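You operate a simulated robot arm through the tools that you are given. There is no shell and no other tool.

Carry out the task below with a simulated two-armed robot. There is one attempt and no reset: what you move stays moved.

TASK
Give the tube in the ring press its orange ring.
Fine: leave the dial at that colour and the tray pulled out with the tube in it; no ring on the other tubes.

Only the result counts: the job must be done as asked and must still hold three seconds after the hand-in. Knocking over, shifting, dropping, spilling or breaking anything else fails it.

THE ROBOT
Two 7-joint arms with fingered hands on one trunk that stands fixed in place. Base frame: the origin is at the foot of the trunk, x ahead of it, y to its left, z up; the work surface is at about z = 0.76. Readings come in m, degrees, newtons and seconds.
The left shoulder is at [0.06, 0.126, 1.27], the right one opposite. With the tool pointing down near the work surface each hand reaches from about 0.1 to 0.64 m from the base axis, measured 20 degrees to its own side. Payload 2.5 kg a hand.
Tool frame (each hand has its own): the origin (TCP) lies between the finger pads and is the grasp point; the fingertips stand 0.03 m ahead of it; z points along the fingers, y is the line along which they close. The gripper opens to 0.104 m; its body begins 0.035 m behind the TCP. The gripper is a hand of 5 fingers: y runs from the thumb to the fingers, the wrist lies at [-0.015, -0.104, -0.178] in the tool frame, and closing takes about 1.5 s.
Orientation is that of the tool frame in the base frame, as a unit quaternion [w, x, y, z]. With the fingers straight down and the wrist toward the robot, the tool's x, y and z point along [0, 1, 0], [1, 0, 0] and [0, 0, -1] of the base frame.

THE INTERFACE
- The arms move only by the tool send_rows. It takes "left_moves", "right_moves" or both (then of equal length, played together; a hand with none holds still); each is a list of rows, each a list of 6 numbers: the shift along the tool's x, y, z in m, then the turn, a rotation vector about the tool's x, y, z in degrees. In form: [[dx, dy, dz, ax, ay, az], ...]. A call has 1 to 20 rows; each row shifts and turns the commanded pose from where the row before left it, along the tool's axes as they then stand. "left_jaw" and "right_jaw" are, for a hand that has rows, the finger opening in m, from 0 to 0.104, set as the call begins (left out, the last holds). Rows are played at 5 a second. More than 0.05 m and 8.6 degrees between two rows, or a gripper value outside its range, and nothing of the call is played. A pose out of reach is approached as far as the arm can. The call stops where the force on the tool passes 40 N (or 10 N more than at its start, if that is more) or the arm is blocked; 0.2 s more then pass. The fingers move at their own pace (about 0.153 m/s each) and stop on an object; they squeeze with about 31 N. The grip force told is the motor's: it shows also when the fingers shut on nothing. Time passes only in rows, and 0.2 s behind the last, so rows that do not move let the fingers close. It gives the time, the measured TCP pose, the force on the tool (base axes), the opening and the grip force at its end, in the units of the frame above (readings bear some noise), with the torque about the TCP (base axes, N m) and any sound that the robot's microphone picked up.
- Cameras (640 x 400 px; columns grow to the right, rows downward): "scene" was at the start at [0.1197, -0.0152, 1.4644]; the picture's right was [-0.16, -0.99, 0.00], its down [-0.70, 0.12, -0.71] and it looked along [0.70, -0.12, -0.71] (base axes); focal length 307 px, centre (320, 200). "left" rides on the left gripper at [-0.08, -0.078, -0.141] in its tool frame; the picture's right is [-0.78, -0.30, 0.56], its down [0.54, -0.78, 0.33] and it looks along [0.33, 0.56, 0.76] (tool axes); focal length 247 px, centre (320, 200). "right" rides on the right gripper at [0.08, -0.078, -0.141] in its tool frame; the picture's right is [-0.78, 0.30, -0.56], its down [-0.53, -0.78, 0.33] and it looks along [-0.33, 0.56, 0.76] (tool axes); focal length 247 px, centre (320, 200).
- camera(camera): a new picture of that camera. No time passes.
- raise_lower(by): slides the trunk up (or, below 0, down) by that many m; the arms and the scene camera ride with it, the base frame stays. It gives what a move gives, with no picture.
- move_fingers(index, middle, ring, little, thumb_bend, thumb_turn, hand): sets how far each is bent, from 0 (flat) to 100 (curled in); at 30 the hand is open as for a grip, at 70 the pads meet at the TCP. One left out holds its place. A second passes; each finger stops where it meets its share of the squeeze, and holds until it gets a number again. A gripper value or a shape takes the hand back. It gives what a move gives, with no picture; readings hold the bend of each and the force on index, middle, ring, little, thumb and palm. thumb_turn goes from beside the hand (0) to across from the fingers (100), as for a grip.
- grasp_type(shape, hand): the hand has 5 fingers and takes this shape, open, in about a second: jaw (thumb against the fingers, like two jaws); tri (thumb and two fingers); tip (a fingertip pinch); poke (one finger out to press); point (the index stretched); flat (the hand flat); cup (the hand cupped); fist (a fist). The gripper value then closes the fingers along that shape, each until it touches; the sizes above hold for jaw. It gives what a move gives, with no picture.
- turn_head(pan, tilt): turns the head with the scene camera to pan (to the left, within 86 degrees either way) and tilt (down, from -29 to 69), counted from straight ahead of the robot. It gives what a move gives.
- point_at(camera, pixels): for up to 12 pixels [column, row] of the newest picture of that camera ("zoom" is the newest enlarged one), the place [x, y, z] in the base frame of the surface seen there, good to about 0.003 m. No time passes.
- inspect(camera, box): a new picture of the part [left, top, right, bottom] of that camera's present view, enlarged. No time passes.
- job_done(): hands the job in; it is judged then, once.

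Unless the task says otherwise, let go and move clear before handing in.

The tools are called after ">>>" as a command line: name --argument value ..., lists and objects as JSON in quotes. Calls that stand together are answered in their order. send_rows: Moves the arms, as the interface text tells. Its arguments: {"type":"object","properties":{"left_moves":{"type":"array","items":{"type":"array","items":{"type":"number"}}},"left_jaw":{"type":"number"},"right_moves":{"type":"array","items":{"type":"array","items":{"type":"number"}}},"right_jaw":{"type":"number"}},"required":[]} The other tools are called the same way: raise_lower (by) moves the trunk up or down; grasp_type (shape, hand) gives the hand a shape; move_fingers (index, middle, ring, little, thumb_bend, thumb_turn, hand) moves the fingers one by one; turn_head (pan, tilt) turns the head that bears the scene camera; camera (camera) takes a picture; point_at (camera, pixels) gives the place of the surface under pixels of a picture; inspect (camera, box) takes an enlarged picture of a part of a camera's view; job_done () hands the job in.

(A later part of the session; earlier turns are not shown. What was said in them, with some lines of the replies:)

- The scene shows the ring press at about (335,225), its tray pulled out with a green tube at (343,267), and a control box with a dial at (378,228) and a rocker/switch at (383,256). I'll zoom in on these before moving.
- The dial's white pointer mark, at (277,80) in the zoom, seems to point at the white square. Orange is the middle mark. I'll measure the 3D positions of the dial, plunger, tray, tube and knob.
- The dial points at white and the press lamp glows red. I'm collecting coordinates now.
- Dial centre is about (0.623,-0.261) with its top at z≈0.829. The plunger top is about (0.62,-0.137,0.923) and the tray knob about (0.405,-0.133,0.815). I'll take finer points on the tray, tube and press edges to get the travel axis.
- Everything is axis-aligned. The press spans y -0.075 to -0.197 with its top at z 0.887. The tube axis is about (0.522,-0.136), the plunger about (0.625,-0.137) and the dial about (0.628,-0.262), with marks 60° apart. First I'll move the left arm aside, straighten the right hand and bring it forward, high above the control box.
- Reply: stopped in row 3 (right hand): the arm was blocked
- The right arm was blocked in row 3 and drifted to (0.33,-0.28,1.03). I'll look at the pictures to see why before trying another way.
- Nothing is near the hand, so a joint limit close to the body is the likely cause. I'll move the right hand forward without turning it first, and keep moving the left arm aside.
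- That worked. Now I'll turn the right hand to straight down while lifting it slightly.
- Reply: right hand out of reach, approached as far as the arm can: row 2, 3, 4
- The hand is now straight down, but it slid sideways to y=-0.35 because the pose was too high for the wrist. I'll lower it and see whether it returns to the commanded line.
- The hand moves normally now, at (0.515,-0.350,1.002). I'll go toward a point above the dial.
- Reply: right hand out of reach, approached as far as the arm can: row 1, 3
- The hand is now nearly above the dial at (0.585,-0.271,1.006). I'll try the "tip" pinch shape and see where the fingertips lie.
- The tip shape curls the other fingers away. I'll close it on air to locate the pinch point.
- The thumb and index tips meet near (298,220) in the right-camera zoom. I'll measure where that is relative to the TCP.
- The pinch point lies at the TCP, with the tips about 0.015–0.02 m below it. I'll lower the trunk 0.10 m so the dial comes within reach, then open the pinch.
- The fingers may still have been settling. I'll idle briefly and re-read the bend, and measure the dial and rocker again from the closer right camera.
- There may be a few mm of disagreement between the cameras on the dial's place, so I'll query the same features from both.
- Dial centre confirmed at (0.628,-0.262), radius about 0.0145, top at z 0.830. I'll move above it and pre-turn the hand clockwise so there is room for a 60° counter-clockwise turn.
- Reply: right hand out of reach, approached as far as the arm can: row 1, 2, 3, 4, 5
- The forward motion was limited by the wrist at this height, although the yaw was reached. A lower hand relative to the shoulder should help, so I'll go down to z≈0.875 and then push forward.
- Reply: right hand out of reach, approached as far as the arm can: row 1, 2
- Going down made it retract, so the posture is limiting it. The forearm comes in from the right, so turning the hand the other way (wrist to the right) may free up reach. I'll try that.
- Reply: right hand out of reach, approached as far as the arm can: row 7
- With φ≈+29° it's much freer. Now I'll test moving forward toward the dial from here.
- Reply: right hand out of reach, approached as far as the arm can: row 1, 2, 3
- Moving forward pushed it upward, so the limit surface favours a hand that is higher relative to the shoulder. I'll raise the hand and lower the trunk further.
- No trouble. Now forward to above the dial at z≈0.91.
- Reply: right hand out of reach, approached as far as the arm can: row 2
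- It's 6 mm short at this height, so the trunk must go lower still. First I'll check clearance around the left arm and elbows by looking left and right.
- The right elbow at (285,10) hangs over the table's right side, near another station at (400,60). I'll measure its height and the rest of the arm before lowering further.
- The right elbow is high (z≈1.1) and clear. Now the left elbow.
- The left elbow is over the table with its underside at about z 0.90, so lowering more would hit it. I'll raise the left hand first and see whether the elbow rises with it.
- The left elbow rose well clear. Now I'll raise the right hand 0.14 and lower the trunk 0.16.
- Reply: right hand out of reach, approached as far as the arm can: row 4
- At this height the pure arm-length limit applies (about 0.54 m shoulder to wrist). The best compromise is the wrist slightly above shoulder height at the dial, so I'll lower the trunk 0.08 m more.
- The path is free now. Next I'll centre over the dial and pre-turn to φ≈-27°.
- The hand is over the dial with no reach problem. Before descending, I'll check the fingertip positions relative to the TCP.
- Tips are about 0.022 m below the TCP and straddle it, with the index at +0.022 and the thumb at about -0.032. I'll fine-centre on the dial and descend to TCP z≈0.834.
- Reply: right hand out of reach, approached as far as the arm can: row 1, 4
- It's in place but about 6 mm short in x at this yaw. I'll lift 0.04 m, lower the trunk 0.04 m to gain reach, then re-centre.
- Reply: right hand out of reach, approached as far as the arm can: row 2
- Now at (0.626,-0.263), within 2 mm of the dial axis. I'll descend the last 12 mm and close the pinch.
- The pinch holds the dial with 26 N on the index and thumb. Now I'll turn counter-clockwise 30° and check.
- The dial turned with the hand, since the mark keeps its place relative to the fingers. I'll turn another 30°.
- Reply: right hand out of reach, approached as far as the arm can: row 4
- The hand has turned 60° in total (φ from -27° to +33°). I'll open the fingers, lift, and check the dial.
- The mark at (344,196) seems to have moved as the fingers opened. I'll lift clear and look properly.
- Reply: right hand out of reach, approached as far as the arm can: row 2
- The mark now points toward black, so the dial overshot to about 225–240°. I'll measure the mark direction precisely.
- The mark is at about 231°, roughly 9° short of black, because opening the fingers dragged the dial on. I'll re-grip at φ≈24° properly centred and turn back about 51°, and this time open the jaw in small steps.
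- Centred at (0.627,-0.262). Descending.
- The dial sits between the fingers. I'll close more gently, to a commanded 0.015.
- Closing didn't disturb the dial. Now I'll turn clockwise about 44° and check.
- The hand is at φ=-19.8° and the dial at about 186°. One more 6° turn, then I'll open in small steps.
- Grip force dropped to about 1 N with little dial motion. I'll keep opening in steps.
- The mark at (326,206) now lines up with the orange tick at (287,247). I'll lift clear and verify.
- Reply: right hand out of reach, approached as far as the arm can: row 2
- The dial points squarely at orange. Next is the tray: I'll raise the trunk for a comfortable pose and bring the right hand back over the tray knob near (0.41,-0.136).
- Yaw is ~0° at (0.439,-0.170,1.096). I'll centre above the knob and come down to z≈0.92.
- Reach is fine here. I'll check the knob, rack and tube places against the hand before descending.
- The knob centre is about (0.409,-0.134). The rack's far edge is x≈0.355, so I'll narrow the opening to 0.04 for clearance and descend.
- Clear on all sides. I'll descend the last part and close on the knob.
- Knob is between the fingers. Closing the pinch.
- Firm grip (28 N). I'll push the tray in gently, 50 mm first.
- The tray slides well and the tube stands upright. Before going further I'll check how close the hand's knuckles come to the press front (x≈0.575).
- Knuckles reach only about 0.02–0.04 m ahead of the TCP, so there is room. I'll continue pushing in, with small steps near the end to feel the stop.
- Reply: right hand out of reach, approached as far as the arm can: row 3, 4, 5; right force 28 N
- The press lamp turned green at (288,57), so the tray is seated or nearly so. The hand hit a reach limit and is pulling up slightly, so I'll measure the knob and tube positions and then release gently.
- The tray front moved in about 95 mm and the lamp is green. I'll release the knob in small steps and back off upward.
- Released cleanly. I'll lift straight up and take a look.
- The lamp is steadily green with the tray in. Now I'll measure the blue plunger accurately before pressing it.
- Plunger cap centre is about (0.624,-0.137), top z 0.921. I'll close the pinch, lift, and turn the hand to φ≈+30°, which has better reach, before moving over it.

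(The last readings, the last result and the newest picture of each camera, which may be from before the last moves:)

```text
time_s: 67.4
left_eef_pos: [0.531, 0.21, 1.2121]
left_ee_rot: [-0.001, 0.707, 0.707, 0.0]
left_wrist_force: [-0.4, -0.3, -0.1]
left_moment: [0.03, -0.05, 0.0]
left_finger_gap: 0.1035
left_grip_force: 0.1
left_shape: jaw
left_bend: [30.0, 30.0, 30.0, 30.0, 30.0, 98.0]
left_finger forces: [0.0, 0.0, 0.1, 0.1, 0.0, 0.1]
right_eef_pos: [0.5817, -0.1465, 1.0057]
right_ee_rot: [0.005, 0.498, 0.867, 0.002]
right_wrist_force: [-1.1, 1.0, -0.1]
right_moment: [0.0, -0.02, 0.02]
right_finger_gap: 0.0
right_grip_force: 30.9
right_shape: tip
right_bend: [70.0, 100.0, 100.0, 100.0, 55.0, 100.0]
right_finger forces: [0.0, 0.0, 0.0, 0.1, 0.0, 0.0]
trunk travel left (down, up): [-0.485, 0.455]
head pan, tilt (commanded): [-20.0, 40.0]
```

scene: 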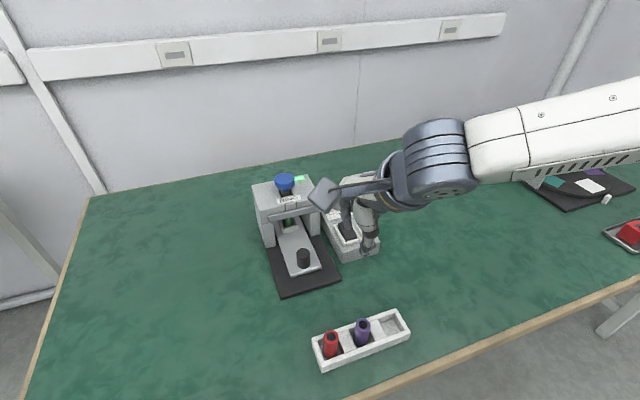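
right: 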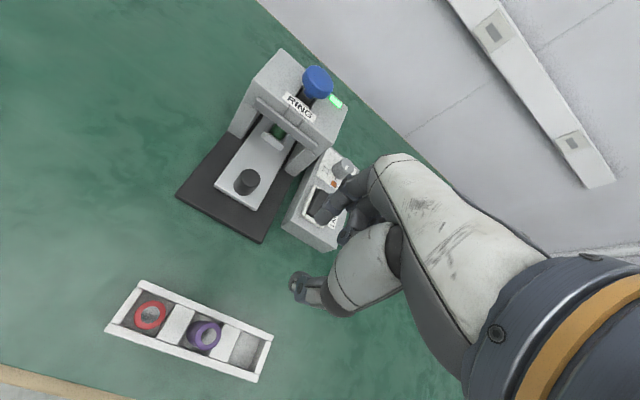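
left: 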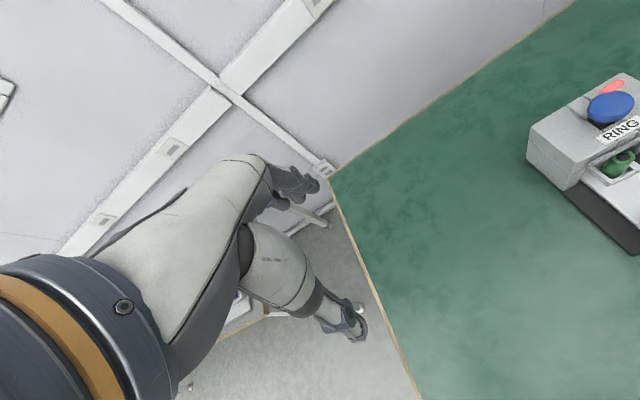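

No reach trouble. Moving the closed fingertips over the cap.

>>> send_rows --right_moves '[[-0.0064, 0.0246, 0, 0, 0, 0], [-0.0064, 0.0246, 0, 0, 0, 0], [0, 0, 0.02, 0, 0, 0], [0, 0, 0, 0, 0, 0]]'

>>> camera --camera "right"

>>> inspect --camera "scene" --box '[220, 100, 390, 270]'

```text
time_s: 68.4
left_eef_pos: [0.5319, 0.2105, 1.2107]
left_ee_rot: [-0.001, 0.707, 0.707, -0.001]
left_wrist_force: [-0.6, 0.3, -0.2]
left_moment: [0.03, -0.02, 0.0]
left_finger_gap: 0.1037
left_grip_force: 0.0
left_shape: jaw
left_bend: [30.0, 30.0, 30.0, 30.0, 30.0, 98.0]
left_finger forces: [0.1, 0.0, 0.0, 0.0, 0.1, 0.1]
right_eef_pos: [0.602, -0.1451, 0.9856]
right_ee_rot: [0.005, 0.499, 0.867, 0.002]
right_wrist_force: [0.4, -0.8, 0.2]
right_moment: [-0.02, -0.02, 0.0]
right_finger_gap: 0.0001
right_grip_force: 30.9
right_shape: tip
right_bend: [70.0, 100.0, 100.0, 100.0, 55.0, 100.0]
right_finger forces: [0.0, 0.0, 0.1, 0.0, 0.0, 0.0]
right hand out of reach, approached as far as the arm can: row 1, 2
trunk travel left (down, up): [-0.485, 0.455]
head pan, tilt (commanded): [-20.0, 40.0]
```

```text
taken
```

right: 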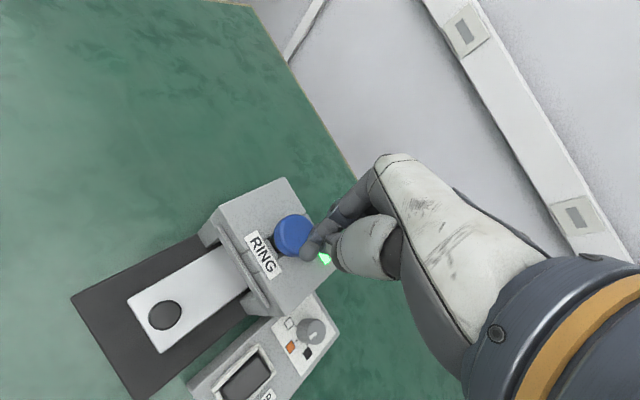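

```text
2.35 times, centred on (305, 185) of scene
```

zoom: 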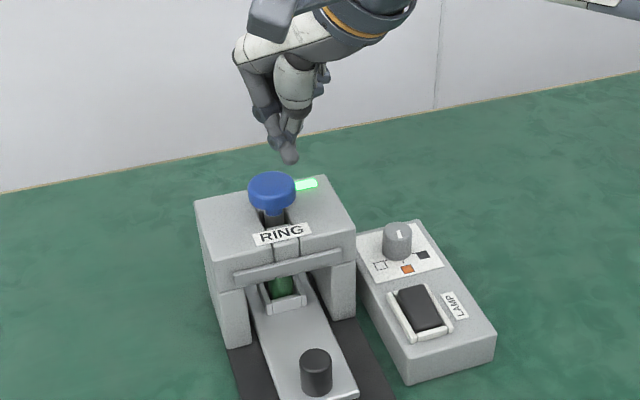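

Still about 3 cm short at this yaw. I'll yaw a bit further (φ≈45°) and tilt the fingers forward about 23°, which brings the wrist closer and is fine for pressing down.

>>> send_rows --right_moves '[[0, 0, 0, 0, 0, -7.5], [0, 0, 0, 0, 0, -7.5], [0, 0, 0, -7.7, 0, 0], [0, 0, 0, -7.7, 0, 0], [0, 0, 0, -7.7, 0, 0], [0, 0, 0, 0, 0, 0]]'

>>> camera --camera "scene"

```text
time_s: 69.8
left_eef_pos: [0.5314, 0.2097, 1.211]
left_ee_rot: [0.0, 0.706, 0.708, 0.0]
left_wrist_force: [0.1, -0.1, 0.1]
left_moment: [-0.02, -0.01, 0.04]
left_finger_gap: 0.1038
left_grip_force: 0.1
left_shape: jaw
left_bend: [30.0, 30.0, 30.0, 30.0, 30.0, 98.0]
left_finger forces: [0.0, 0.0, 0.0, 0.0, 0.1, 0.0]
right_eef_pos: [0.5909, -0.1481, 0.9872]
right_ee_rot: [0.081, 0.372, 0.906, 0.188]
right_wrist_force: [-0.5, 0.2, -0.7]
right_moment: [0.01, 0.0, -0.02]
right_finger_gap: 0.0001
right_grip_force: 30.6
right_shape: tip
right_bend: [70.0, 100.0, 100.0, 100.0, 55.0, 100.0]
right_finger forces: [0.0, 0.0, 0.1, 0.0, 0.0, 0.1]
right hand out of reach, approached as far as the arm can: row 1, 2
trunk travel left (down, up): [-0.485, 0.455]
head pan, tilt (commanded): [-20.0, 40.0]
```

```text
taken
```

scene: 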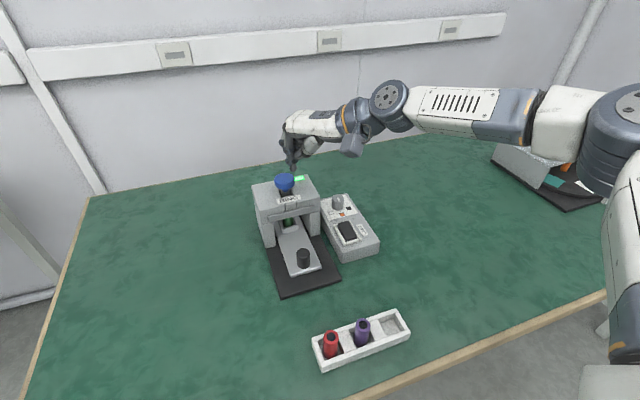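

The arm is flaring at the elbow, and a higher hand relative to the shoulder helped before. I'll lift the hand 0.1 m and then lower the trunk 0.1 m.

>>> send_rows --right_moves '[[0, 0.0134, -0.0306, 0, 0, 0], [0, 0.0134, -0.0306, 0, 0, 0], [0, 0.0134, -0.0306, 0, 0, 0], [0, 0, 0, 0, 0, 0]]'

>>> raise_lower --by -0.1

```text
time_s: 70.8
left_eef_pos: [0.5314, 0.2099, 1.2113]
left_ee_rot: [0.0, 0.707, 0.708, -0.001]
left_wrist_force: [-0.5, 0.6, 0.6]
left_moment: [0.01, 0.04, 0.0]
left_finger_gap: 0.1038
left_grip_force: 0.1
left_shape: jaw
left_bend: [30.0, 30.0, 30.0, 30.0, 30.0, 98.0]
left_finger forces: [0.1, 0.1, 0.0, 0.1, 0.1, 0.0]
right_eef_pos: [0.5905, -0.1477, 1.0867]
right_ee_rot: [0.081, 0.373, 0.906, 0.185]
right_wrist_force: [0.7, 0.0, 1.4]
right_moment: [0.01, 0.04, 0.0]
right_finger_gap: 0.0003
right_grip_force: 30.9
right_shape: tip
right_bend: [70.0, 100.0, 100.0, 100.0, 55.0, 100.0]
right_finger forces: [0.1, 0.0, 0.0, 0.0, 0.0, 0.0]
trunk travel left (down, up): [-0.485, 0.455]
head pan, tilt (commanded): [-20.0, 40.0]
```

```text
time_s: 72.1
left_eef_pos: [0.5314, 0.2094, 1.1126]
left_ee_rot: [-0.001, 0.706, 0.708, 0.0]
left_wrist_force: [0.1, -0.1, 0.7]
left_moment: [0.03, 0.01, -0.03]
left_finger_gap: 0.1033
left_grip_force: 0.0
left_shape: jaw
left_bend: [30.0, 30.0, 30.0, 30.0, 30.0, 98.0]
left_finger forces: [0.0, 0.0, 0.0, 0.0, 0.0, 0.0]
right_eef_pos: [0.5908, -0.1473, 0.9882]
right_ee_rot: [0.08, 0.372, 0.906, 0.186]
right_wrist_force: [0.1, 0.0, -0.4]
right_moment: [0.0, -0.01, -0.02]
right_finger_gap: 0.0002
right_grip_force: 31.0
right_shape: tip
right_bend: [70.0, 100.0, 100.0, 100.0, 55.0, 100.0]
right_finger forces: [0.0, 0.0, 0.1, 0.0, 0.0, 0.0]
trunk travel left (down, up): [-0.385, 0.555]
head pan, tilt (commanded): [-20.0, 40.0]
```

Now shift horizontally to centre the tips over the cap.

>>> send_rows --right_moves '[[-0.0084, 0.0137, 0.006, 0, 0, 0], [-0.0084, 0.0137, 0.006, 0, 0, 0], [0, 0, 0, 0, 0, 0]]'

>>> inspect --camera "scene" --box '[200, 60, 370, 230]'

>>> camera --camera "right"

```text
time_s: 72.9
left_eef_pos: [0.5321, 0.2098, 1.1118]
left_ee_rot: [-0.001, 0.706, 0.708, -0.001]
left_wrist_force: [0.2, -0.8, 0.3]
left_moment: [0.0, 0.0, 0.02]
left_finger_gap: 0.104
left_grip_force: 0.1
left_shape: jaw
left_bend: [30.0, 30.0, 30.0, 30.0, 30.0, 98.0]
left_finger forces: [0.0, 0.0, 0.0, 0.0, 0.0, 0.0]
right_eef_pos: [0.6236, -0.1379, 0.9878]
right_ee_rot: [0.08, 0.372, 0.906, 0.187]
right_wrist_force: [-0.6, -0.3, 0.8]
right_moment: [0.06, -0.04, 0.0]
right_finger_gap: 0.0
right_grip_force: 31.1
right_shape: tip
right_bend: [70.0, 100.0, 100.0, 100.0, 55.0, 100.0]
right_finger forces: [0.1, 0.0, 0.1, 0.0, 0.0, 0.1]
trunk travel left (down, up): [-0.385, 0.555]
head pan, tilt (commanded): [-20.0, 40.0]
```

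```text
2.35 times, centred on (285, 145) of scene
```

zoom: 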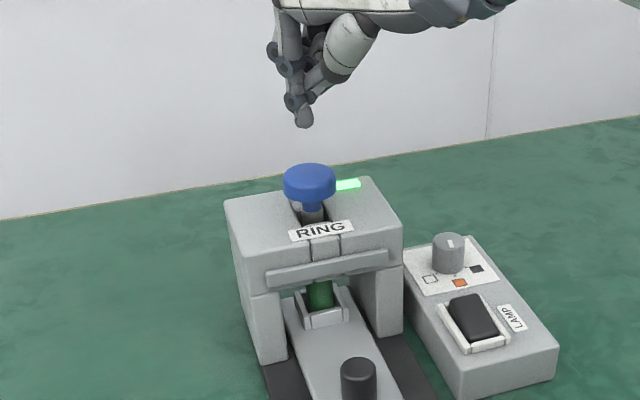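

```text
taken
```

right: 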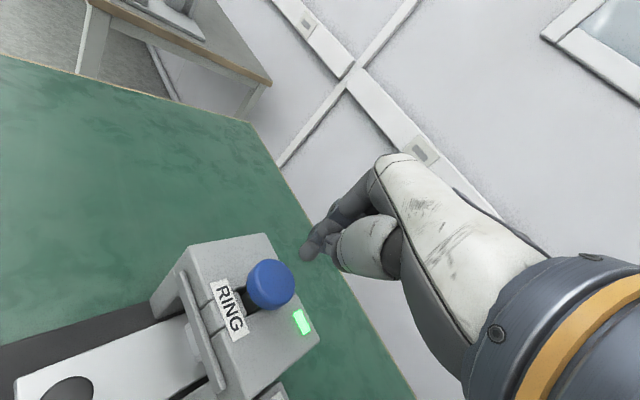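

Reach achieved and the tips are roughly above the cap. I'll check the tip location before descending.

>>> inspect --camera "scene" --box '[200, 60, 370, 230]'

>>> point_at --camera "zoom" --pixels '[[303, 123], [303, 117], [298, 105], [310, 175], [290, 180], [332, 178], [310, 167], [312, 192]]'

```text
2.35 times, centred on (285, 145) of scene
```

zoom: 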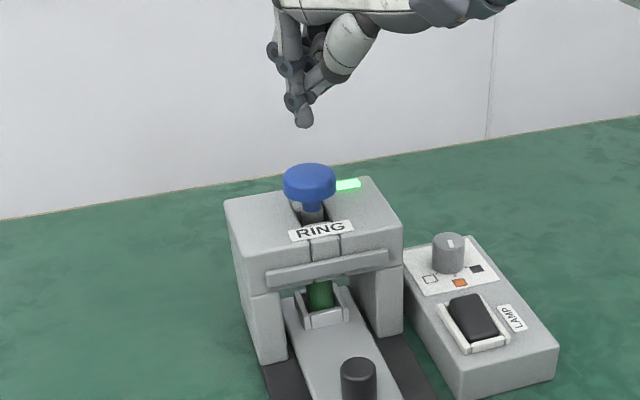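

```text
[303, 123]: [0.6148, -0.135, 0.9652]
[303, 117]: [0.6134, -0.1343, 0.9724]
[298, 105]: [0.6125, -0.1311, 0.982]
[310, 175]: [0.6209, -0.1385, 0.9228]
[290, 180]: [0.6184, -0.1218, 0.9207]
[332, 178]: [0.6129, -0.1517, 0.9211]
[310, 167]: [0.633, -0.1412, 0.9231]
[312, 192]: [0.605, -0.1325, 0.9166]
```

Tips are aligned with the cap centre to within a few mm, with about 42 mm gap. I'll descend vertically to just above the cap.

>>> send_rows --right_moves '[[0, -0.0052, 0.0119, 0, 0, 0], [0, -0.0052, 0.0119, 0, 0, 0], [0, -0.0044, 0.0101, 0, 0, 0], [0, 0, 0, 0, 0, 0]]'

>>> inspect --camera "scene" --box '[220, 90, 350, 210]'

```text
time_s: 73.9
left_eef_pos: [0.532, 0.2092, 1.1111]
left_ee_rot: [0.0, 0.706, 0.708, -0.001]
left_wrist_force: [-0.4, 0.2, -0.4]
left_moment: [-0.01, -0.01, 0.0]
left_finger_gap: 0.1039
left_grip_force: 0.0
left_shape: jaw
left_bend: [30.0, 30.0, 30.0, 30.0, 30.0, 98.0]
left_finger forces: [0.0, 0.0, 0.1, 0.1, 0.0, 0.0]
right_eef_pos: [0.6247, -0.1384, 0.9506]
right_ee_rot: [0.081, 0.372, 0.906, 0.186]
right_wrist_force: [0.9, -0.6, 1.2]
right_moment: [-0.01, -0.02, 0.0]
right_finger_gap: 0.0001
right_grip_force: 30.9
right_shape: tip
right_bend: [70.0, 100.0, 100.0, 100.0, 55.0, 100.0]
right_finger forces: [0.0, 0.0, 0.0, 0.0, 0.0, 0.0]
trunk travel left (down, up): [-0.385, 0.555]
head pan, tilt (commanded): [-20.0, 40.0]
```

```text
3.33 times, centred on (285, 150) of scene
```

zoom: 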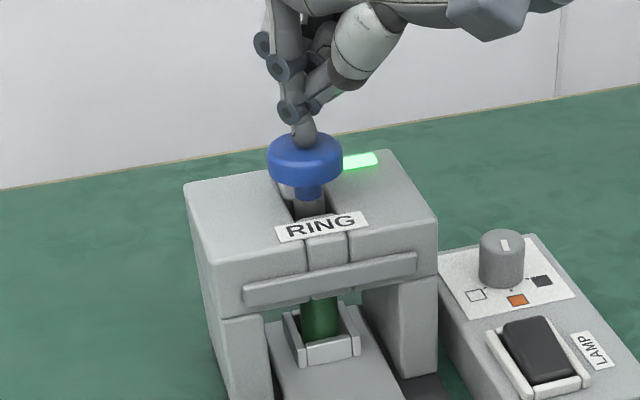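

The tip is almost touching the cap. Pressing down now in 4–5 mm steps.

>>> send_rows --right_moves '[[0, -0.002, 0.0046, 0, 0, 0], [0, -0.002, 0.0046, 0, 0, 0], [0, -0.002, 0.0046, 0, 0, 0], [0, -0.002, 0.0046, 0, 0, 0], [0, 0, 0, 0, 0, 0]]'

>>> inspect --camera "scene" --box '[220, 90, 350, 210]'

```text
time_s: 75.1
left_eef_pos: [0.53, 0.2103, 1.1122]
left_ee_rot: [0.0, 0.707, 0.707, 0.0]
left_wrist_force: [0.4, 1.2, -0.2]
left_moment: [0.0, -0.01, 0.01]
left_finger_gap: 0.104
left_grip_force: 0.1
left_shape: jaw
left_bend: [30.0, 30.0, 30.0, 30.0, 30.0, 98.0]
left_finger forces: [0.0, 0.0, 0.1, 0.0, 0.1, 0.0]
right_eef_pos: [0.6242, -0.1384, 0.9346]
right_ee_rot: [0.084, 0.373, 0.904, 0.189]
right_wrist_force: [-0.6, -0.2, 17.1]
right_moment: [0.13, 0.05, 0.01]
right_finger_gap: 0.0
right_grip_force: 31.0
right_shape: tip
right_bend: [70.0, 100.0, 100.0, 100.0, 55.0, 100.0]
right_finger forces: [18.8, 0.1, 0.0, 0.1, 0.1, 0.1]
trunk travel left (down, up): [-0.385, 0.555]
head pan, tilt (commanded): [-20.0, 40.0]
```

```text
3.33 times, centred on (285, 150) of scene
```

zoom: 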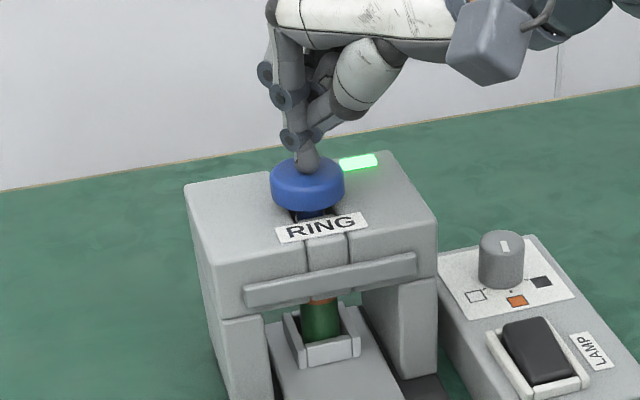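

The cap moved down at 17 N, and an orange edge is appearing at the top of the tube, around (320,300). I'll press a little more to complete the stroke.

>>> send_rows --right_moves '[[0, -0.0014, 0.0032, 0, 0, 0], [0, -0.0014, 0.0032, 0, 0, 0], [0, 0, 0, 0, 0, 0]]'

>>> inspect --camera "scene" --box '[220, 90, 350, 210]'

```text
time_s: 75.9
left_eef_pos: [0.529, 0.2092, 1.1136]
left_ee_rot: [0.0, 0.707, 0.707, 0.0]
left_wrist_force: [-0.1, 0.4, -1.0]
left_moment: [0.01, -0.01, 0.03]
left_finger_gap: 0.1036
left_grip_force: 0.0
left_shape: jaw
left_bend: [30.0, 30.0, 30.0, 30.0, 30.0, 98.0]
left_finger forces: [0.0, 0.0, 0.0, 0.0, 0.0, 0.1]
right_eef_pos: [0.6249, -0.1369, 0.9341]
right_ee_rot: [0.089, 0.372, 0.903, 0.194]
right_wrist_force: [0.2, -2.8, 34.0]
right_moment: [0.16, 0.06, -0.02]
right_finger_gap: 0.0
right_grip_force: 30.9
right_shape: tip
right_bend: [70.0, 100.0, 100.0, 100.0, 55.0, 100.0]
right_finger forces: [35.2, 0.2, 0.1, 0.0, 0.1, 0.1]
trunk travel left (down, up): [-0.385, 0.555]
head pan, tilt (commanded): [-20.0, 40.0]
```

```text
3.33 times, centred on (285, 150) of scene
```

zoom: 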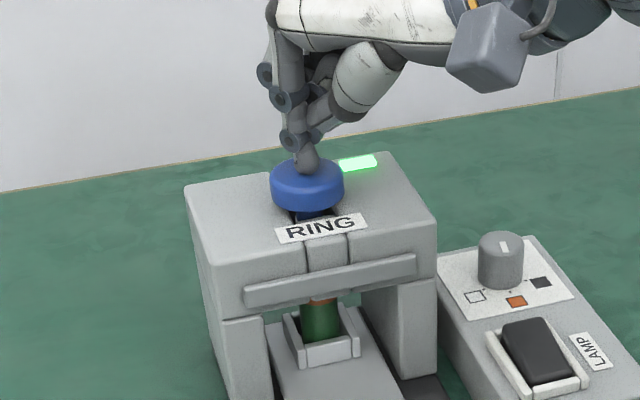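

The press bottomed out (34 N, no further travel) and the orange ring is on the tube at (322,298). I'll lift off.

>>> send_rows --right_moves '[[0, 0.002, -0.0046, 0, 0, 0], [0, 0.004, -0.0092, 0, 0, 0], [0, 0.008, -0.0184, 0, 0, 0], [0, 0.012, -0.0276, 0, 0, 0], [0, 0.016, -0.036, 0, 0, 0], [0, 0, 0, 0, 0, 0]]'

>>> inspect --camera "scene" --box '[220, 90, 390, 270]'

```text
time_s: 77.3
left_eef_pos: [0.532, 0.2109, 1.1116]
left_ee_rot: [0.0, 0.707, 0.707, 0.0]
left_wrist_force: [0.7, 0.4, 0.1]
left_moment: [0.01, 0.01, 0.0]
left_finger_gap: 0.1036
left_grip_force: 0.1
left_shape: jaw
left_bend: [30.0, 30.0, 30.0, 30.0, 30.0, 98.0]
left_finger forces: [0.0, 0.1, 0.0, 0.0, 0.0, 0.0]
right_eef_pos: [0.6242, -0.1373, 1.027]
right_ee_rot: [0.081, 0.373, 0.906, 0.184]
right_wrist_force: [-0.3, 0.2, 0.5]
right_moment: [0.01, 0.02, 0.04]
right_finger_gap: 0.0
right_grip_force: 31.5
right_shape: tip
right_bend: [70.0, 100.0, 100.0, 100.0, 55.0, 100.0]
right_finger forces: [0.0, 0.0, 0.0, 0.1, 0.0, 0.0]
trunk travel left (down, up): [-0.385, 0.555]
head pan, tilt (commanded): [-20.0, 40.0]
```

```text
2.22 times, centred on (305, 180) of scene
```

zoom: 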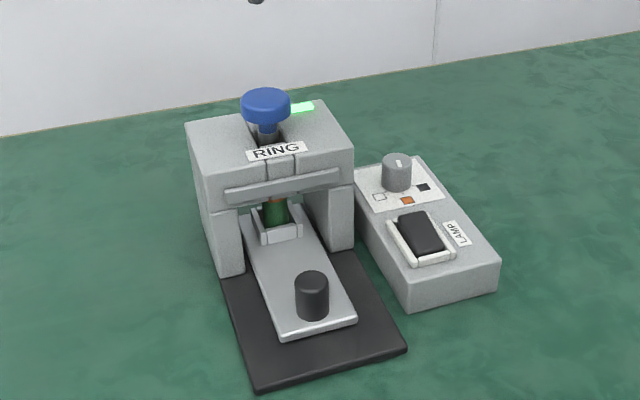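

The plunger sprang back and the ring shows at (278,195). Now I'll bring the hand back: retreat, untilt and return to yaw 0 above the tray knob.

>>> send_rows --right_moves '[[0.0214, -0.0193, -0.0086, 0, 0, 0], [0.0214, -0.0193, -0.0086, 0, 0, 0], [0.0214, -0.0193, -0.0086, 0, 0, 0], [0.0214, -0.0193, -0.0086, 0, 0, 0], [0, 0, 0, 7.7, 0, 0], [0, 0, 0, 7.7, 0, 0], [0, 0, 0, 7.7, 0, 0], [0, 0, 0, 0, 0, 7.5], [0, 0, 0, 0, 0, 7.5], [0, 0, 0, 0, 0, 7.5], [0, 0, 0, 0, 0, 7.5], [0, 0, 0, 0, 0, 7.5], [0, 0, 0, 0, 0, 7.5], [0, 0, 0, 0, 0, 0]]' --right_jaw 0.042

```text
time_s: 80.3
left_eef_pos: [0.5309, 0.2105, 1.1109]
left_ee_rot: [0.0, 0.706, 0.708, -0.001]
left_wrist_force: [0.8, 1.4, 0.9]
left_moment: [0.02, -0.01, 0.0]
left_finger_gap: 0.1039
left_grip_force: 0.2
left_shape: jaw
left_bend: [30.0, 30.0, 30.0, 30.0, 30.0, 98.0]
left_finger forces: [0.0, 0.0, 0.1, 0.0, 0.0, 0.1]
right_eef_pos: [0.5034, -0.1377, 1.0289]
right_ee_rot: [0.005, 0.706, 0.708, 0.004]
right_wrist_force: [0.0, 0.7, 0.4]
right_moment: [-0.01, 0.01, 0.01]
right_finger_gap: 0.0416
right_grip_force: 0.0
right_shape: tip
right_bend: [73.0, 98.0, 99.0, 99.0, 72.0, 100.0]
right_finger forces: [0.1, 0.0, 0.0, 0.0, 0.0, 0.0]
trunk travel left (down, up): [-0.385, 0.555]
head pan, tilt (commanded): [-20.0, 40.0]
```

Directly above the knob region with no trouble. I'll measure the knob now.

>>> camera --camera "right"

>>> inspect --camera "scene" --box '[250, 130, 380, 270]'

>>> point_at --camera "scene" --pixels '[[305, 222], [300, 222]]'

```text
taken
```

right: 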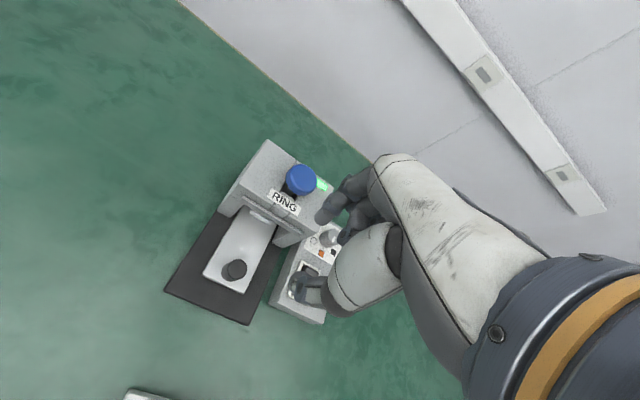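

```text
2.86 times, centred on (315, 200) of scene
```

zoom: 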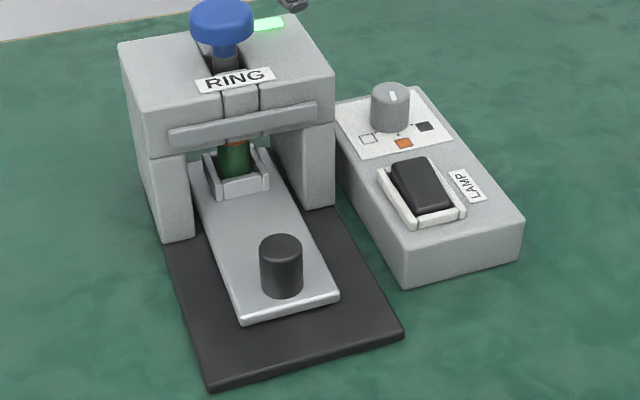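

```text
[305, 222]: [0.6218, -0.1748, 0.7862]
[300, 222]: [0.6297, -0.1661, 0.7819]
```

>>> point_at --camera "zoom" --pixels '[[281, 246], [264, 246], [298, 246], [281, 237], [281, 256], [281, 280], [245, 315], [335, 290]]'

```text
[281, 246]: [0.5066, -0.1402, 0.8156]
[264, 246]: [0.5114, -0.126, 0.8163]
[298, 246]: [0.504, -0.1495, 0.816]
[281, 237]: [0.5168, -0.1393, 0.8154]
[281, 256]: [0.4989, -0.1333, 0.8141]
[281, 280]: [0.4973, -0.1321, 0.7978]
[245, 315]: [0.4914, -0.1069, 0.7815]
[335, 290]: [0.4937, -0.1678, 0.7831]
```

Knob centre is about (0.507,-0.138). Descending towards it.

>>> send_rows --right_moves '[[0, 0.0035, 0.035, 0, 0, 0], [0, 0, 0.035, 0, 0, 0], [0, 0, 0.035, 0, 0, 0], [0, 0, 0.035, 0, 0, 0], [0, 0, 0.035, 0, 0, 0], [0, 0, 0, 0, 0, 0]]'

>>> inspect --camera "right" --box '[200, 130, 420, 340]'

>>> inspect --camera "scene" --box '[230, 110, 400, 290]'

```text
time_s: 81.7
left_eef_pos: [0.5305, 0.2092, 1.1105]
left_ee_rot: [0.0, 0.707, 0.707, -0.001]
left_wrist_force: [-0.7, 0.7, -0.8]
left_moment: [-0.01, 0.03, 0.0]
left_finger_gap: 0.1037
left_grip_force: 0.1
left_shape: jaw
left_bend: [30.0, 30.0, 30.0, 30.0, 30.0, 98.0]
left_finger forces: [0.1, 0.1, 0.0, 0.0, 0.0, 0.1]
right_eef_pos: [0.5099, -0.1363, 0.8533]
right_ee_rot: [0.004, 0.705, 0.709, 0.003]
right_wrist_force: [-0.1, -0.4, 0.3]
right_moment: [0.01, 0.0, 0.02]
right_finger_gap: 0.0415
right_grip_force: 0.1
right_shape: tip
right_bend: [73.0, 98.0, 99.0, 99.0, 72.0, 100.0]
right_finger forces: [0.0, 0.1, 0.0, 0.1, 0.0, 0.1]
trunk travel left (down, up): [-0.385, 0.555]
head pan, tilt (commanded): [-20.0, 40.0]
```

```text
1.90 times, centred on (310, 235) of right
```

zoom: 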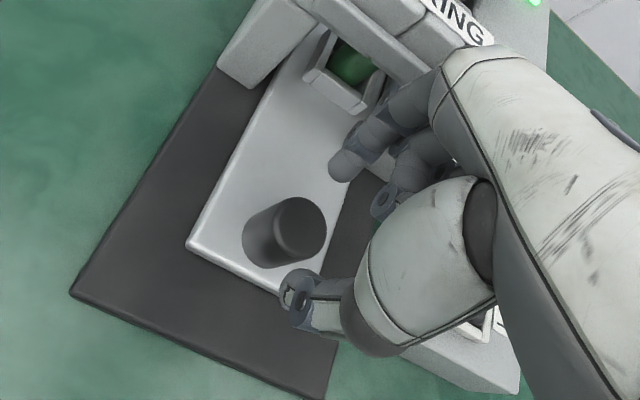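

```text
2.22 times, centred on (315, 200) of scene
```

zoom: 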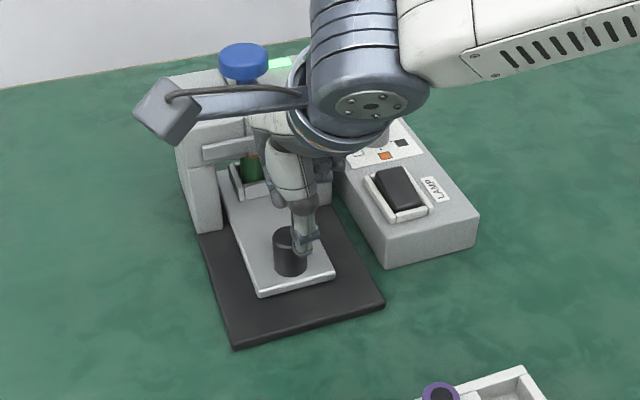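

Well aligned, no reach trouble. Final descent and closing.

>>> send_rows --right_moves '[[0, -0.002, 0.018, 0, 0, 0], [0, 0, 0.018, 0, 0, 0], [0, 0, 0, 0, 0, 0]]'

>>> inspect --camera "right" --box '[200, 130, 420, 340]'

```text
time_s: 82.5
left_eef_pos: [0.5312, 0.2095, 1.1115]
left_ee_rot: [-0.001, 0.706, 0.708, 0.0]
left_wrist_force: [0.4, -0.3, -0.6]
left_moment: [0.03, 0.04, -0.02]
left_finger_gap: 0.1038
left_grip_force: 0.1
left_shape: jaw
left_bend: [30.0, 30.0, 30.0, 30.0, 30.0, 98.0]
left_finger forces: [0.0, 0.1, 0.0, 0.1, 0.0, 0.1]
right_eef_pos: [0.5084, -0.1374, 0.817]
right_ee_rot: [0.005, 0.705, 0.709, 0.004]
right_wrist_force: [-0.4, 0.9, -0.5]
right_moment: [0.0, 0.01, -0.02]
right_finger_gap: 0.0419
right_grip_force: 0.0
right_shape: tip
right_bend: [73.0, 98.0, 99.0, 99.0, 72.0, 100.0]
right_finger forces: [0.0, 0.0, 0.1, 0.1, 0.1, 0.0]
trunk travel left (down, up): [-0.385, 0.555]
head pan, tilt (commanded): [-20.0, 40.0]
```

```text
1.90 times, centred on (310, 235) of right
```

zoom: 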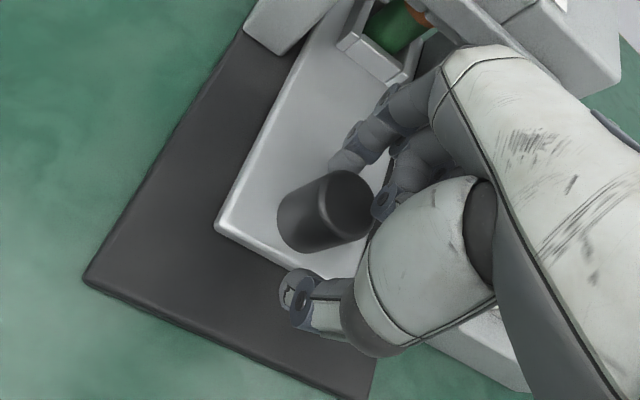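

>>> send_rows --right_moves '[[0, 0, 0, 0, 0, 0], [0, 0, 0, 0, 0, 0], [0, 0, 0, 0, 0, 0], [0, 0, 0, 0, 0, 0], [0, 0, 0, 0, 0, 0]]' --right_jaw 0.012

```text
time_s: 83.7
left_eef_pos: [0.5296, 0.21, 1.1111]
left_ee_rot: [-0.001, 0.706, 0.708, -0.001]
left_wrist_force: [0.2, 1.0, 0.0]
left_moment: [-0.02, 0.02, 0.0]
left_finger_gap: 0.1038
left_grip_force: 0.0
left_shape: jaw
left_bend: [30.0, 30.0, 30.0, 30.0, 30.0, 98.0]
left_finger forces: [0.0, 0.1, 0.0, 0.1, 0.0, 0.1]
right_eef_pos: [0.508, -0.1396, 0.8156]
right_ee_rot: [0.003, 0.706, 0.708, 0.003]
right_wrist_force: [1.2, -1.8, -1.1]
right_moment: [-0.02, -0.05, 0.0]
right_finger_gap: 0.0175
right_grip_force: 31.1
right_shape: tip
right_bend: [72.0, 100.0, 100.0, 100.0, 74.0, 100.0]
right_finger forces: [29.0, 0.0, 0.0, 0.0, 28.0, 0.1]
trunk travel left (down, up): [-0.385, 0.555]
head pan, tilt (commanded): [-20.0, 40.0]
```

Gripped with 29/28 N. I'll pull the tray out gently, half the travel first.

>>> send_rows --right_moves '[[0, -0.006, 0, 0, 0, 0], [0, -0.01, 0, 0, 0, 0], [0, -0.01, 0, 0, 0, 0], [0, -0.01, 0, 0, 0, 0], [0, -0.01, 0, 0, 0, 0], [0, -0.005, 0, 0, 0, 0], [0, 0, 0, 0, 0, 0]]'

>>> inspect --camera "scene" --box '[230, 110, 400, 290]'

```text
time_s: 85.3
left_eef_pos: [0.531, 0.2099, 1.1113]
left_ee_rot: [0.0, 0.706, 0.708, 0.0]
left_wrist_force: [0.7, -0.6, 0.2]
left_moment: [0.01, 0.0, 0.0]
left_finger_gap: 0.1037
left_grip_force: 0.0
left_shape: jaw
left_bend: [30.0, 30.0, 30.0, 30.0, 30.0, 98.0]
left_finger forces: [0.0, 0.0, 0.1, 0.0, 0.0, 0.0]
right_eef_pos: [0.4557, -0.139, 0.8164]
right_ee_rot: [0.004, 0.706, 0.709, 0.003]
right_wrist_force: [0.8, -1.0, 1.0]
right_moment: [-0.02, -0.07, 0.01]
right_finger_gap: 0.0174
right_grip_force: 30.9
right_shape: tip
right_bend: [72.0, 100.0, 100.0, 100.0, 74.0, 100.0]
right_finger forces: [29.2, 0.1, 0.0, 0.1, 28.8, 0.0]
trunk travel left (down, up): [-0.385, 0.555]
head pan, tilt (commanded): [-20.0, 40.0]
```

```text
2.22 times, centred on (315, 200) of scene
```

zoom: 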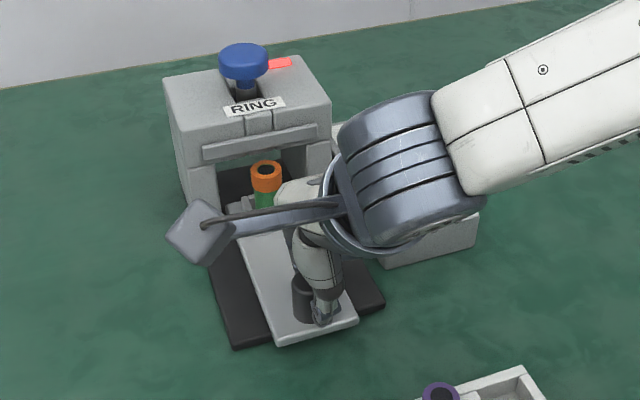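

The tube carries an orange ring at (265,175). I'll pull the rest of the way out to the original position (TCP x≈0.411).

>>> send_rows --right_moves '[[0, -0.006, 0, 0, 0, 0], [0, -0.01, 0, 0, 0, 0], [0, -0.01, 0, 0, 0, 0], [0, -0.01, 0, 0, 0, 0], [0, -0.006, 0, 0, 0, 0], [0, -0.003, 0, 0, 0, 0], [0, 0, 0, 0, 0, 0]]'

>>> inspect --camera "scene" --box '[230, 110, 400, 330]'

>>> camera --camera "right"

```text
time_s: 86.9
left_eef_pos: [0.5311, 0.2094, 1.1116]
left_ee_rot: [0.0, 0.706, 0.708, 0.0]
left_wrist_force: [0.3, -0.3, -0.5]
left_moment: [-0.02, 0.05, 0.0]
left_finger_gap: 0.1036
left_grip_force: 0.1
left_shape: jaw
left_bend: [30.0, 30.0, 30.0, 30.0, 30.0, 98.0]
left_finger forces: [0.1, 0.0, 0.0, 0.0, 0.1, 0.0]
right_eef_pos: [0.4118, -0.1382, 0.816]
right_ee_rot: [0.004, 0.706, 0.708, 0.003]
right_wrist_force: [1.0, -1.5, 3.5]
right_moment: [-0.02, -0.06, -0.01]
right_finger_gap: 0.0176
right_grip_force: 30.9
right_shape: tip
right_bend: [72.0, 100.0, 100.0, 100.0, 74.0, 100.0]
right_finger forces: [29.8, 0.0, 0.0, 0.0, 28.9, 0.0]
trunk travel left (down, up): [-0.385, 0.555]
head pan, tilt (commanded): [-20.0, 40.0]
```

```text
1.82 times, centred on (315, 220) of scene
```

zoom: 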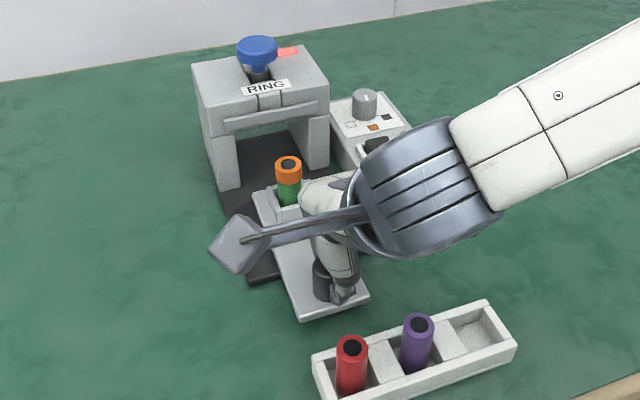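

```text
taken
```

right: 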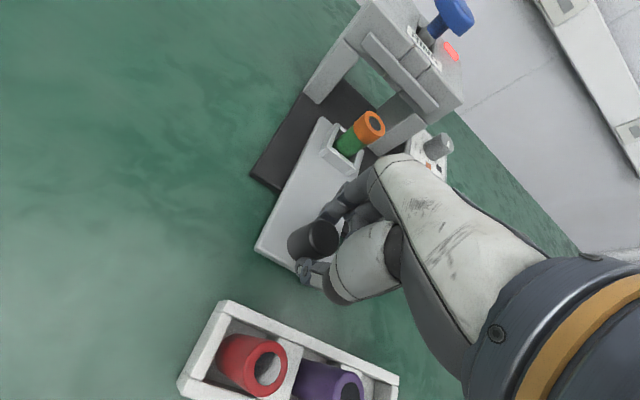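

The tray is within about 2 mm of its original place. I'll give it a last few mm while watching the force, then release in steps.

>>> send_rows --right_moves '[[0, -0.002, 0, 0, 0, 0], [0, -0.001, 0, 0, 0, 0], [0, 0, 0, 0, 0, 0]]'

>>> inspect --camera "scene" --box '[270, 180, 380, 290]'

```text
time_s: 87.7
left_eef_pos: [0.5325, 0.2094, 1.1117]
left_ee_rot: [0.0, 0.707, 0.707, -0.001]
left_wrist_force: [0.2, 0.3, 0.5]
left_moment: [-0.02, 0.0, 0.02]
left_finger_gap: 0.1035
left_grip_force: 0.0
left_shape: jaw
left_bend: [30.0, 30.0, 30.0, 30.0, 30.0, 98.0]
left_finger forces: [0.0, 0.0, 0.1, 0.0, 0.0, 0.1]
right_eef_pos: [0.4092, -0.138, 0.8157]
right_ee_rot: [0.004, 0.705, 0.709, 0.003]
right_wrist_force: [1.2, -0.2, 4.1]
right_moment: [0.01, -0.05, 0.0]
right_finger_gap: 0.0179
right_grip_force: 31.0
right_shape: tip
right_bend: [72.0, 100.0, 100.0, 100.0, 74.0, 100.0]
right_finger forces: [29.8, 0.0, 0.0, 0.1, 29.1, 0.0]
trunk travel left (down, up): [-0.385, 0.555]
head pan, tilt (commanded): [-20.0, 40.0]
```

```text
3.64 times, centred on (325, 235) of scene
```

zoom: 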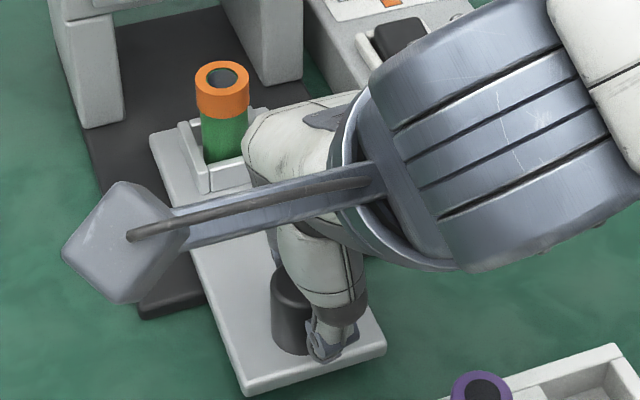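

>>> point_at --camera "zoom" --pixels '[[258, 378], [370, 345], [222, 78], [222, 100], [283, 285], [240, 330]]'

>>> send_rows --right_moves '[[0, 0, 0, 0, 0, 0], [0, 0, 0, 0, 0, 0]]' --right_jaw 0.0185

>>> send_rows --right_moves '[[0, 0, 0, 0, 0, 0], [0, 0, 0, 0, 0, 0]]' --right_jaw 0.022

>>> send_rows --right_moves '[[0, 0, 0, 0, 0, 0], [0, 0, 0, 0, 0, 0], [0, 0, 0, 0, 0, 0]]' --right_jaw 0.042

```text
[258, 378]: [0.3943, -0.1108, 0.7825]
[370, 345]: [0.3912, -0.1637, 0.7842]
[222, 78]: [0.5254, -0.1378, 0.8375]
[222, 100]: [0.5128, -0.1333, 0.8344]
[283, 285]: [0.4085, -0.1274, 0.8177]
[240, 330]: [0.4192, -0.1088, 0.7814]
```

```text
time_s: 88.3
left_eef_pos: [0.5309, 0.2098, 1.1117]
left_ee_rot: [-0.001, 0.706, 0.708, -0.001]
left_wrist_force: [-0.5, -0.1, -1.0]
left_moment: [0.06, -0.01, 0.01]
left_finger_gap: 0.1037
left_grip_force: 0.0
left_shape: jaw
left_bend: [30.0, 30.0, 30.0, 30.0, 30.0, 98.0]
left_finger forces: [0.0, 0.1, 0.0, 0.0, 0.0, 0.1]
right_eef_pos: [0.408, -0.1383, 0.8155]
right_ee_rot: [0.004, 0.706, 0.709, 0.003]
right_wrist_force: [1.7, 0.8, 2.7]
right_moment: [-0.01, -0.04, -0.02]
right_finger_gap: 0.0197
right_grip_force: 0.0
right_shape: tip
right_bend: [72.0, 98.0, 99.0, 99.0, 73.0, 100.0]
right_finger forces: [2.9, 0.0, 0.1, 0.1, 1.6, 0.0]
trunk travel left (down, up): [-0.385, 0.555]
head pan, tilt (commanded): [-20.0, 40.0]
```

```text
time_s: 88.9
left_eef_pos: [0.5313, 0.2093, 1.1134]
left_ee_rot: [0.0, 0.707, 0.707, -0.001]
left_wrist_force: [0.8, -0.7, -0.5]
left_moment: [0.02, -0.03, -0.01]
left_finger_gap: 0.1036
left_grip_force: 0.0
left_shape: jaw
left_bend: [30.0, 30.0, 30.0, 30.0, 30.0, 98.0]
left_finger forces: [0.1, 0.1, 0.1, 0.1, 0.1, 0.0]
right_eef_pos: [0.4085, -0.1369, 0.8164]
right_ee_rot: [0.004, 0.706, 0.708, 0.003]
right_wrist_force: [1.2, 0.1, 0.9]
right_moment: [-0.03, -0.06, 0.04]
right_finger_gap: 0.0227
right_grip_force: 0.1
right_shape: tip
right_bend: [72.0, 98.0, 99.0, 99.0, 74.0, 100.0]
right_finger forces: [1.8, 0.1, 0.1, 0.0, 0.6, 0.1]
trunk travel left (down, up): [-0.385, 0.555]
head pan, tilt (commanded): [-20.0, 40.0]
```

```text
time_s: 89.7
left_eef_pos: [0.5318, 0.2096, 1.1107]
left_ee_rot: [0.0, 0.706, 0.708, 0.0]
left_wrist_force: [0.2, 0.4, 0.3]
left_moment: [0.01, 0.0, 0.01]
left_finger_gap: 0.1038
left_grip_force: 0.0
left_shape: jaw
left_bend: [30.0, 30.0, 30.0, 30.0, 30.0, 98.0]
left_finger forces: [0.1, 0.1, 0.0, 0.0, 0.0, 0.1]
right_eef_pos: [0.4091, -0.1376, 0.8158]
right_ee_rot: [0.004, 0.706, 0.708, 0.003]
right_wrist_force: [0.1, 0.3, 0.4]
right_moment: [-0.03, 0.0, 0.0]
right_finger_gap: 0.0415
right_grip_force: 0.1
right_shape: tip
right_bend: [73.0, 98.0, 99.0, 99.0, 72.0, 100.0]
right_finger forces: [0.0, 0.1, 0.1, 0.0, 0.0, 0.0]
trunk travel left (down, up): [-0.385, 0.555]
head pan, tilt (commanded): [-20.0, 40.0]
```

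Tray front is at x≈0.392, tube at (0.525,-0.138), both as originally. I'll lift straight up and move clear.

>>> send_rows --right_moves '[[0, 0, -0.02, 0, 0, 0], [0, 0, -0.03, 0, 0, 0], [0, 0, -0.035, 0, 0, 0], [0, 0, -0.035, 0, 0, 0], [-0.03, 0, -0.02, 0, 0, 0], [-0.04, 0, 0, 0, 0, 0], [-0.04, 0, 0, 0, 0, 0], [0, 0, 0, 0, 0, 0]]'

>>> camera --camera "scene"

>>> inspect --camera "scene" --box '[230, 110, 400, 330]'

>>> camera --camera "right"

```text
time_s: 91.5
left_eef_pos: [0.5318, 0.2099, 1.1112]
left_ee_rot: [0.0, 0.706, 0.708, 0.0]
left_wrist_force: [0.6, 0.3, -0.2]
left_moment: [0.01, 0.0, 0.02]
left_finger_gap: 0.1037
left_grip_force: 0.1
left_shape: jaw
left_bend: [30.0, 30.0, 30.0, 30.0, 30.0, 98.0]
left_finger forces: [0.0, 0.0, 0.0, 0.0, 0.0, 0.0]
right_eef_pos: [0.4051, -0.2495, 0.9363]
right_ee_rot: [-0.015, 0.706, 0.707, -0.019]
right_wrist_force: [0.1, -0.9, 0.2]
right_moment: [0.01, 0.0, 0.0]
right_finger_gap: 0.0418
right_grip_force: 0.0
right_shape: tip
right_bend: [73.0, 98.0, 99.0, 99.0, 72.0, 100.0]
right_finger forces: [0.1, 0.0, 0.1, 0.0, 0.1, 0.0]
trunk travel left (down, up): [-0.385, 0.555]
head pan, tilt (commanded): [-20.0, 40.0]
```

```text
taken
```

scene: 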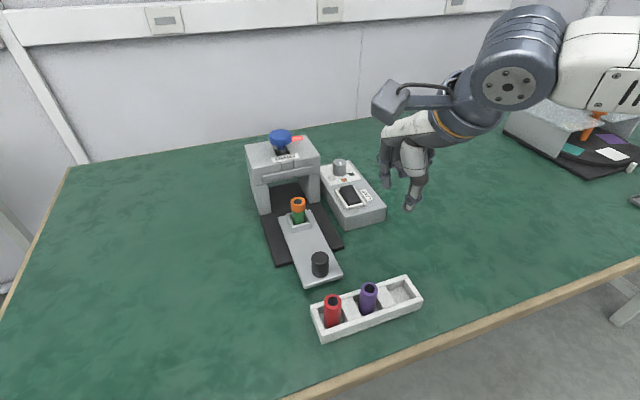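

```text
1.82 times, centred on (315, 220) of scene
```

zoom: 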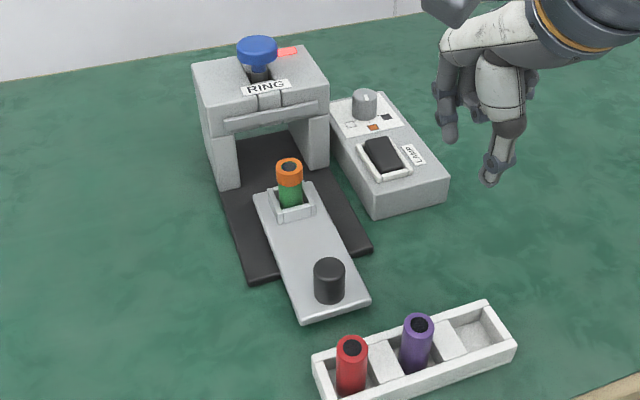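

```text
taken
```

right: 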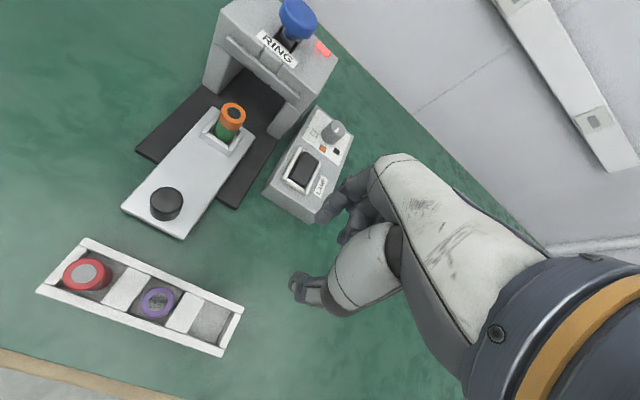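

The orange-ringed tube stands in the pulled-out tray and the other tubes are untouched. One last close look at the dial and tube.

>>> inspect --camera "scene" --box '[310, 140, 390, 230]'

>>> inspect --camera "right" --box '[200, 80, 360, 230]'

```text
4.44 times, centred on (350, 185) of scene
```

zoom: 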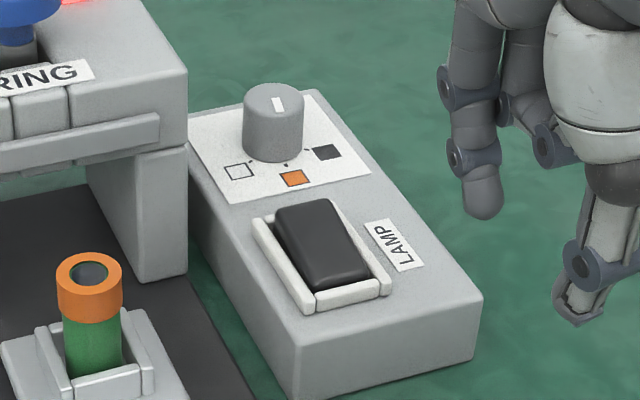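

```text
2.67 times, centred on (280, 155) of right
```

zoom: 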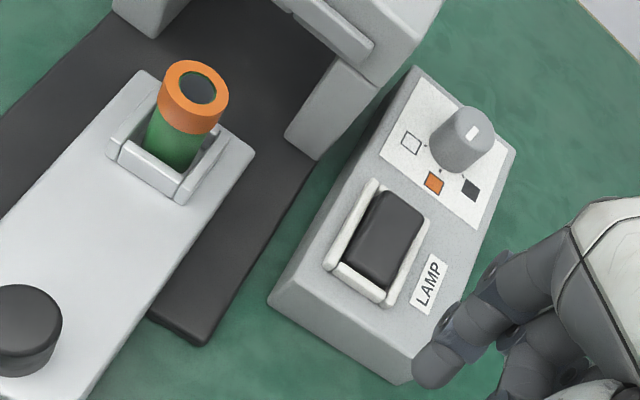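

The ring is fully on the tube, the dial mark points to orange, the rocker is untouched, the tray is pulled out, and the hand is clear. Handing in.

>>> job_done

```text
The job is handed in.
```

The green tube from the ring press now has its orange ring. The dial is left pointing at orange, and the tray is pulled out with the tube standing in it. The red and purple tubes have no rings, and I saw nothing else moved.

On the first try the dial overshot to near black, because it turned further as I let go. I turned it back to orange before pressing, so only the orange ring was made.

The job is handed in; no verdict came back.
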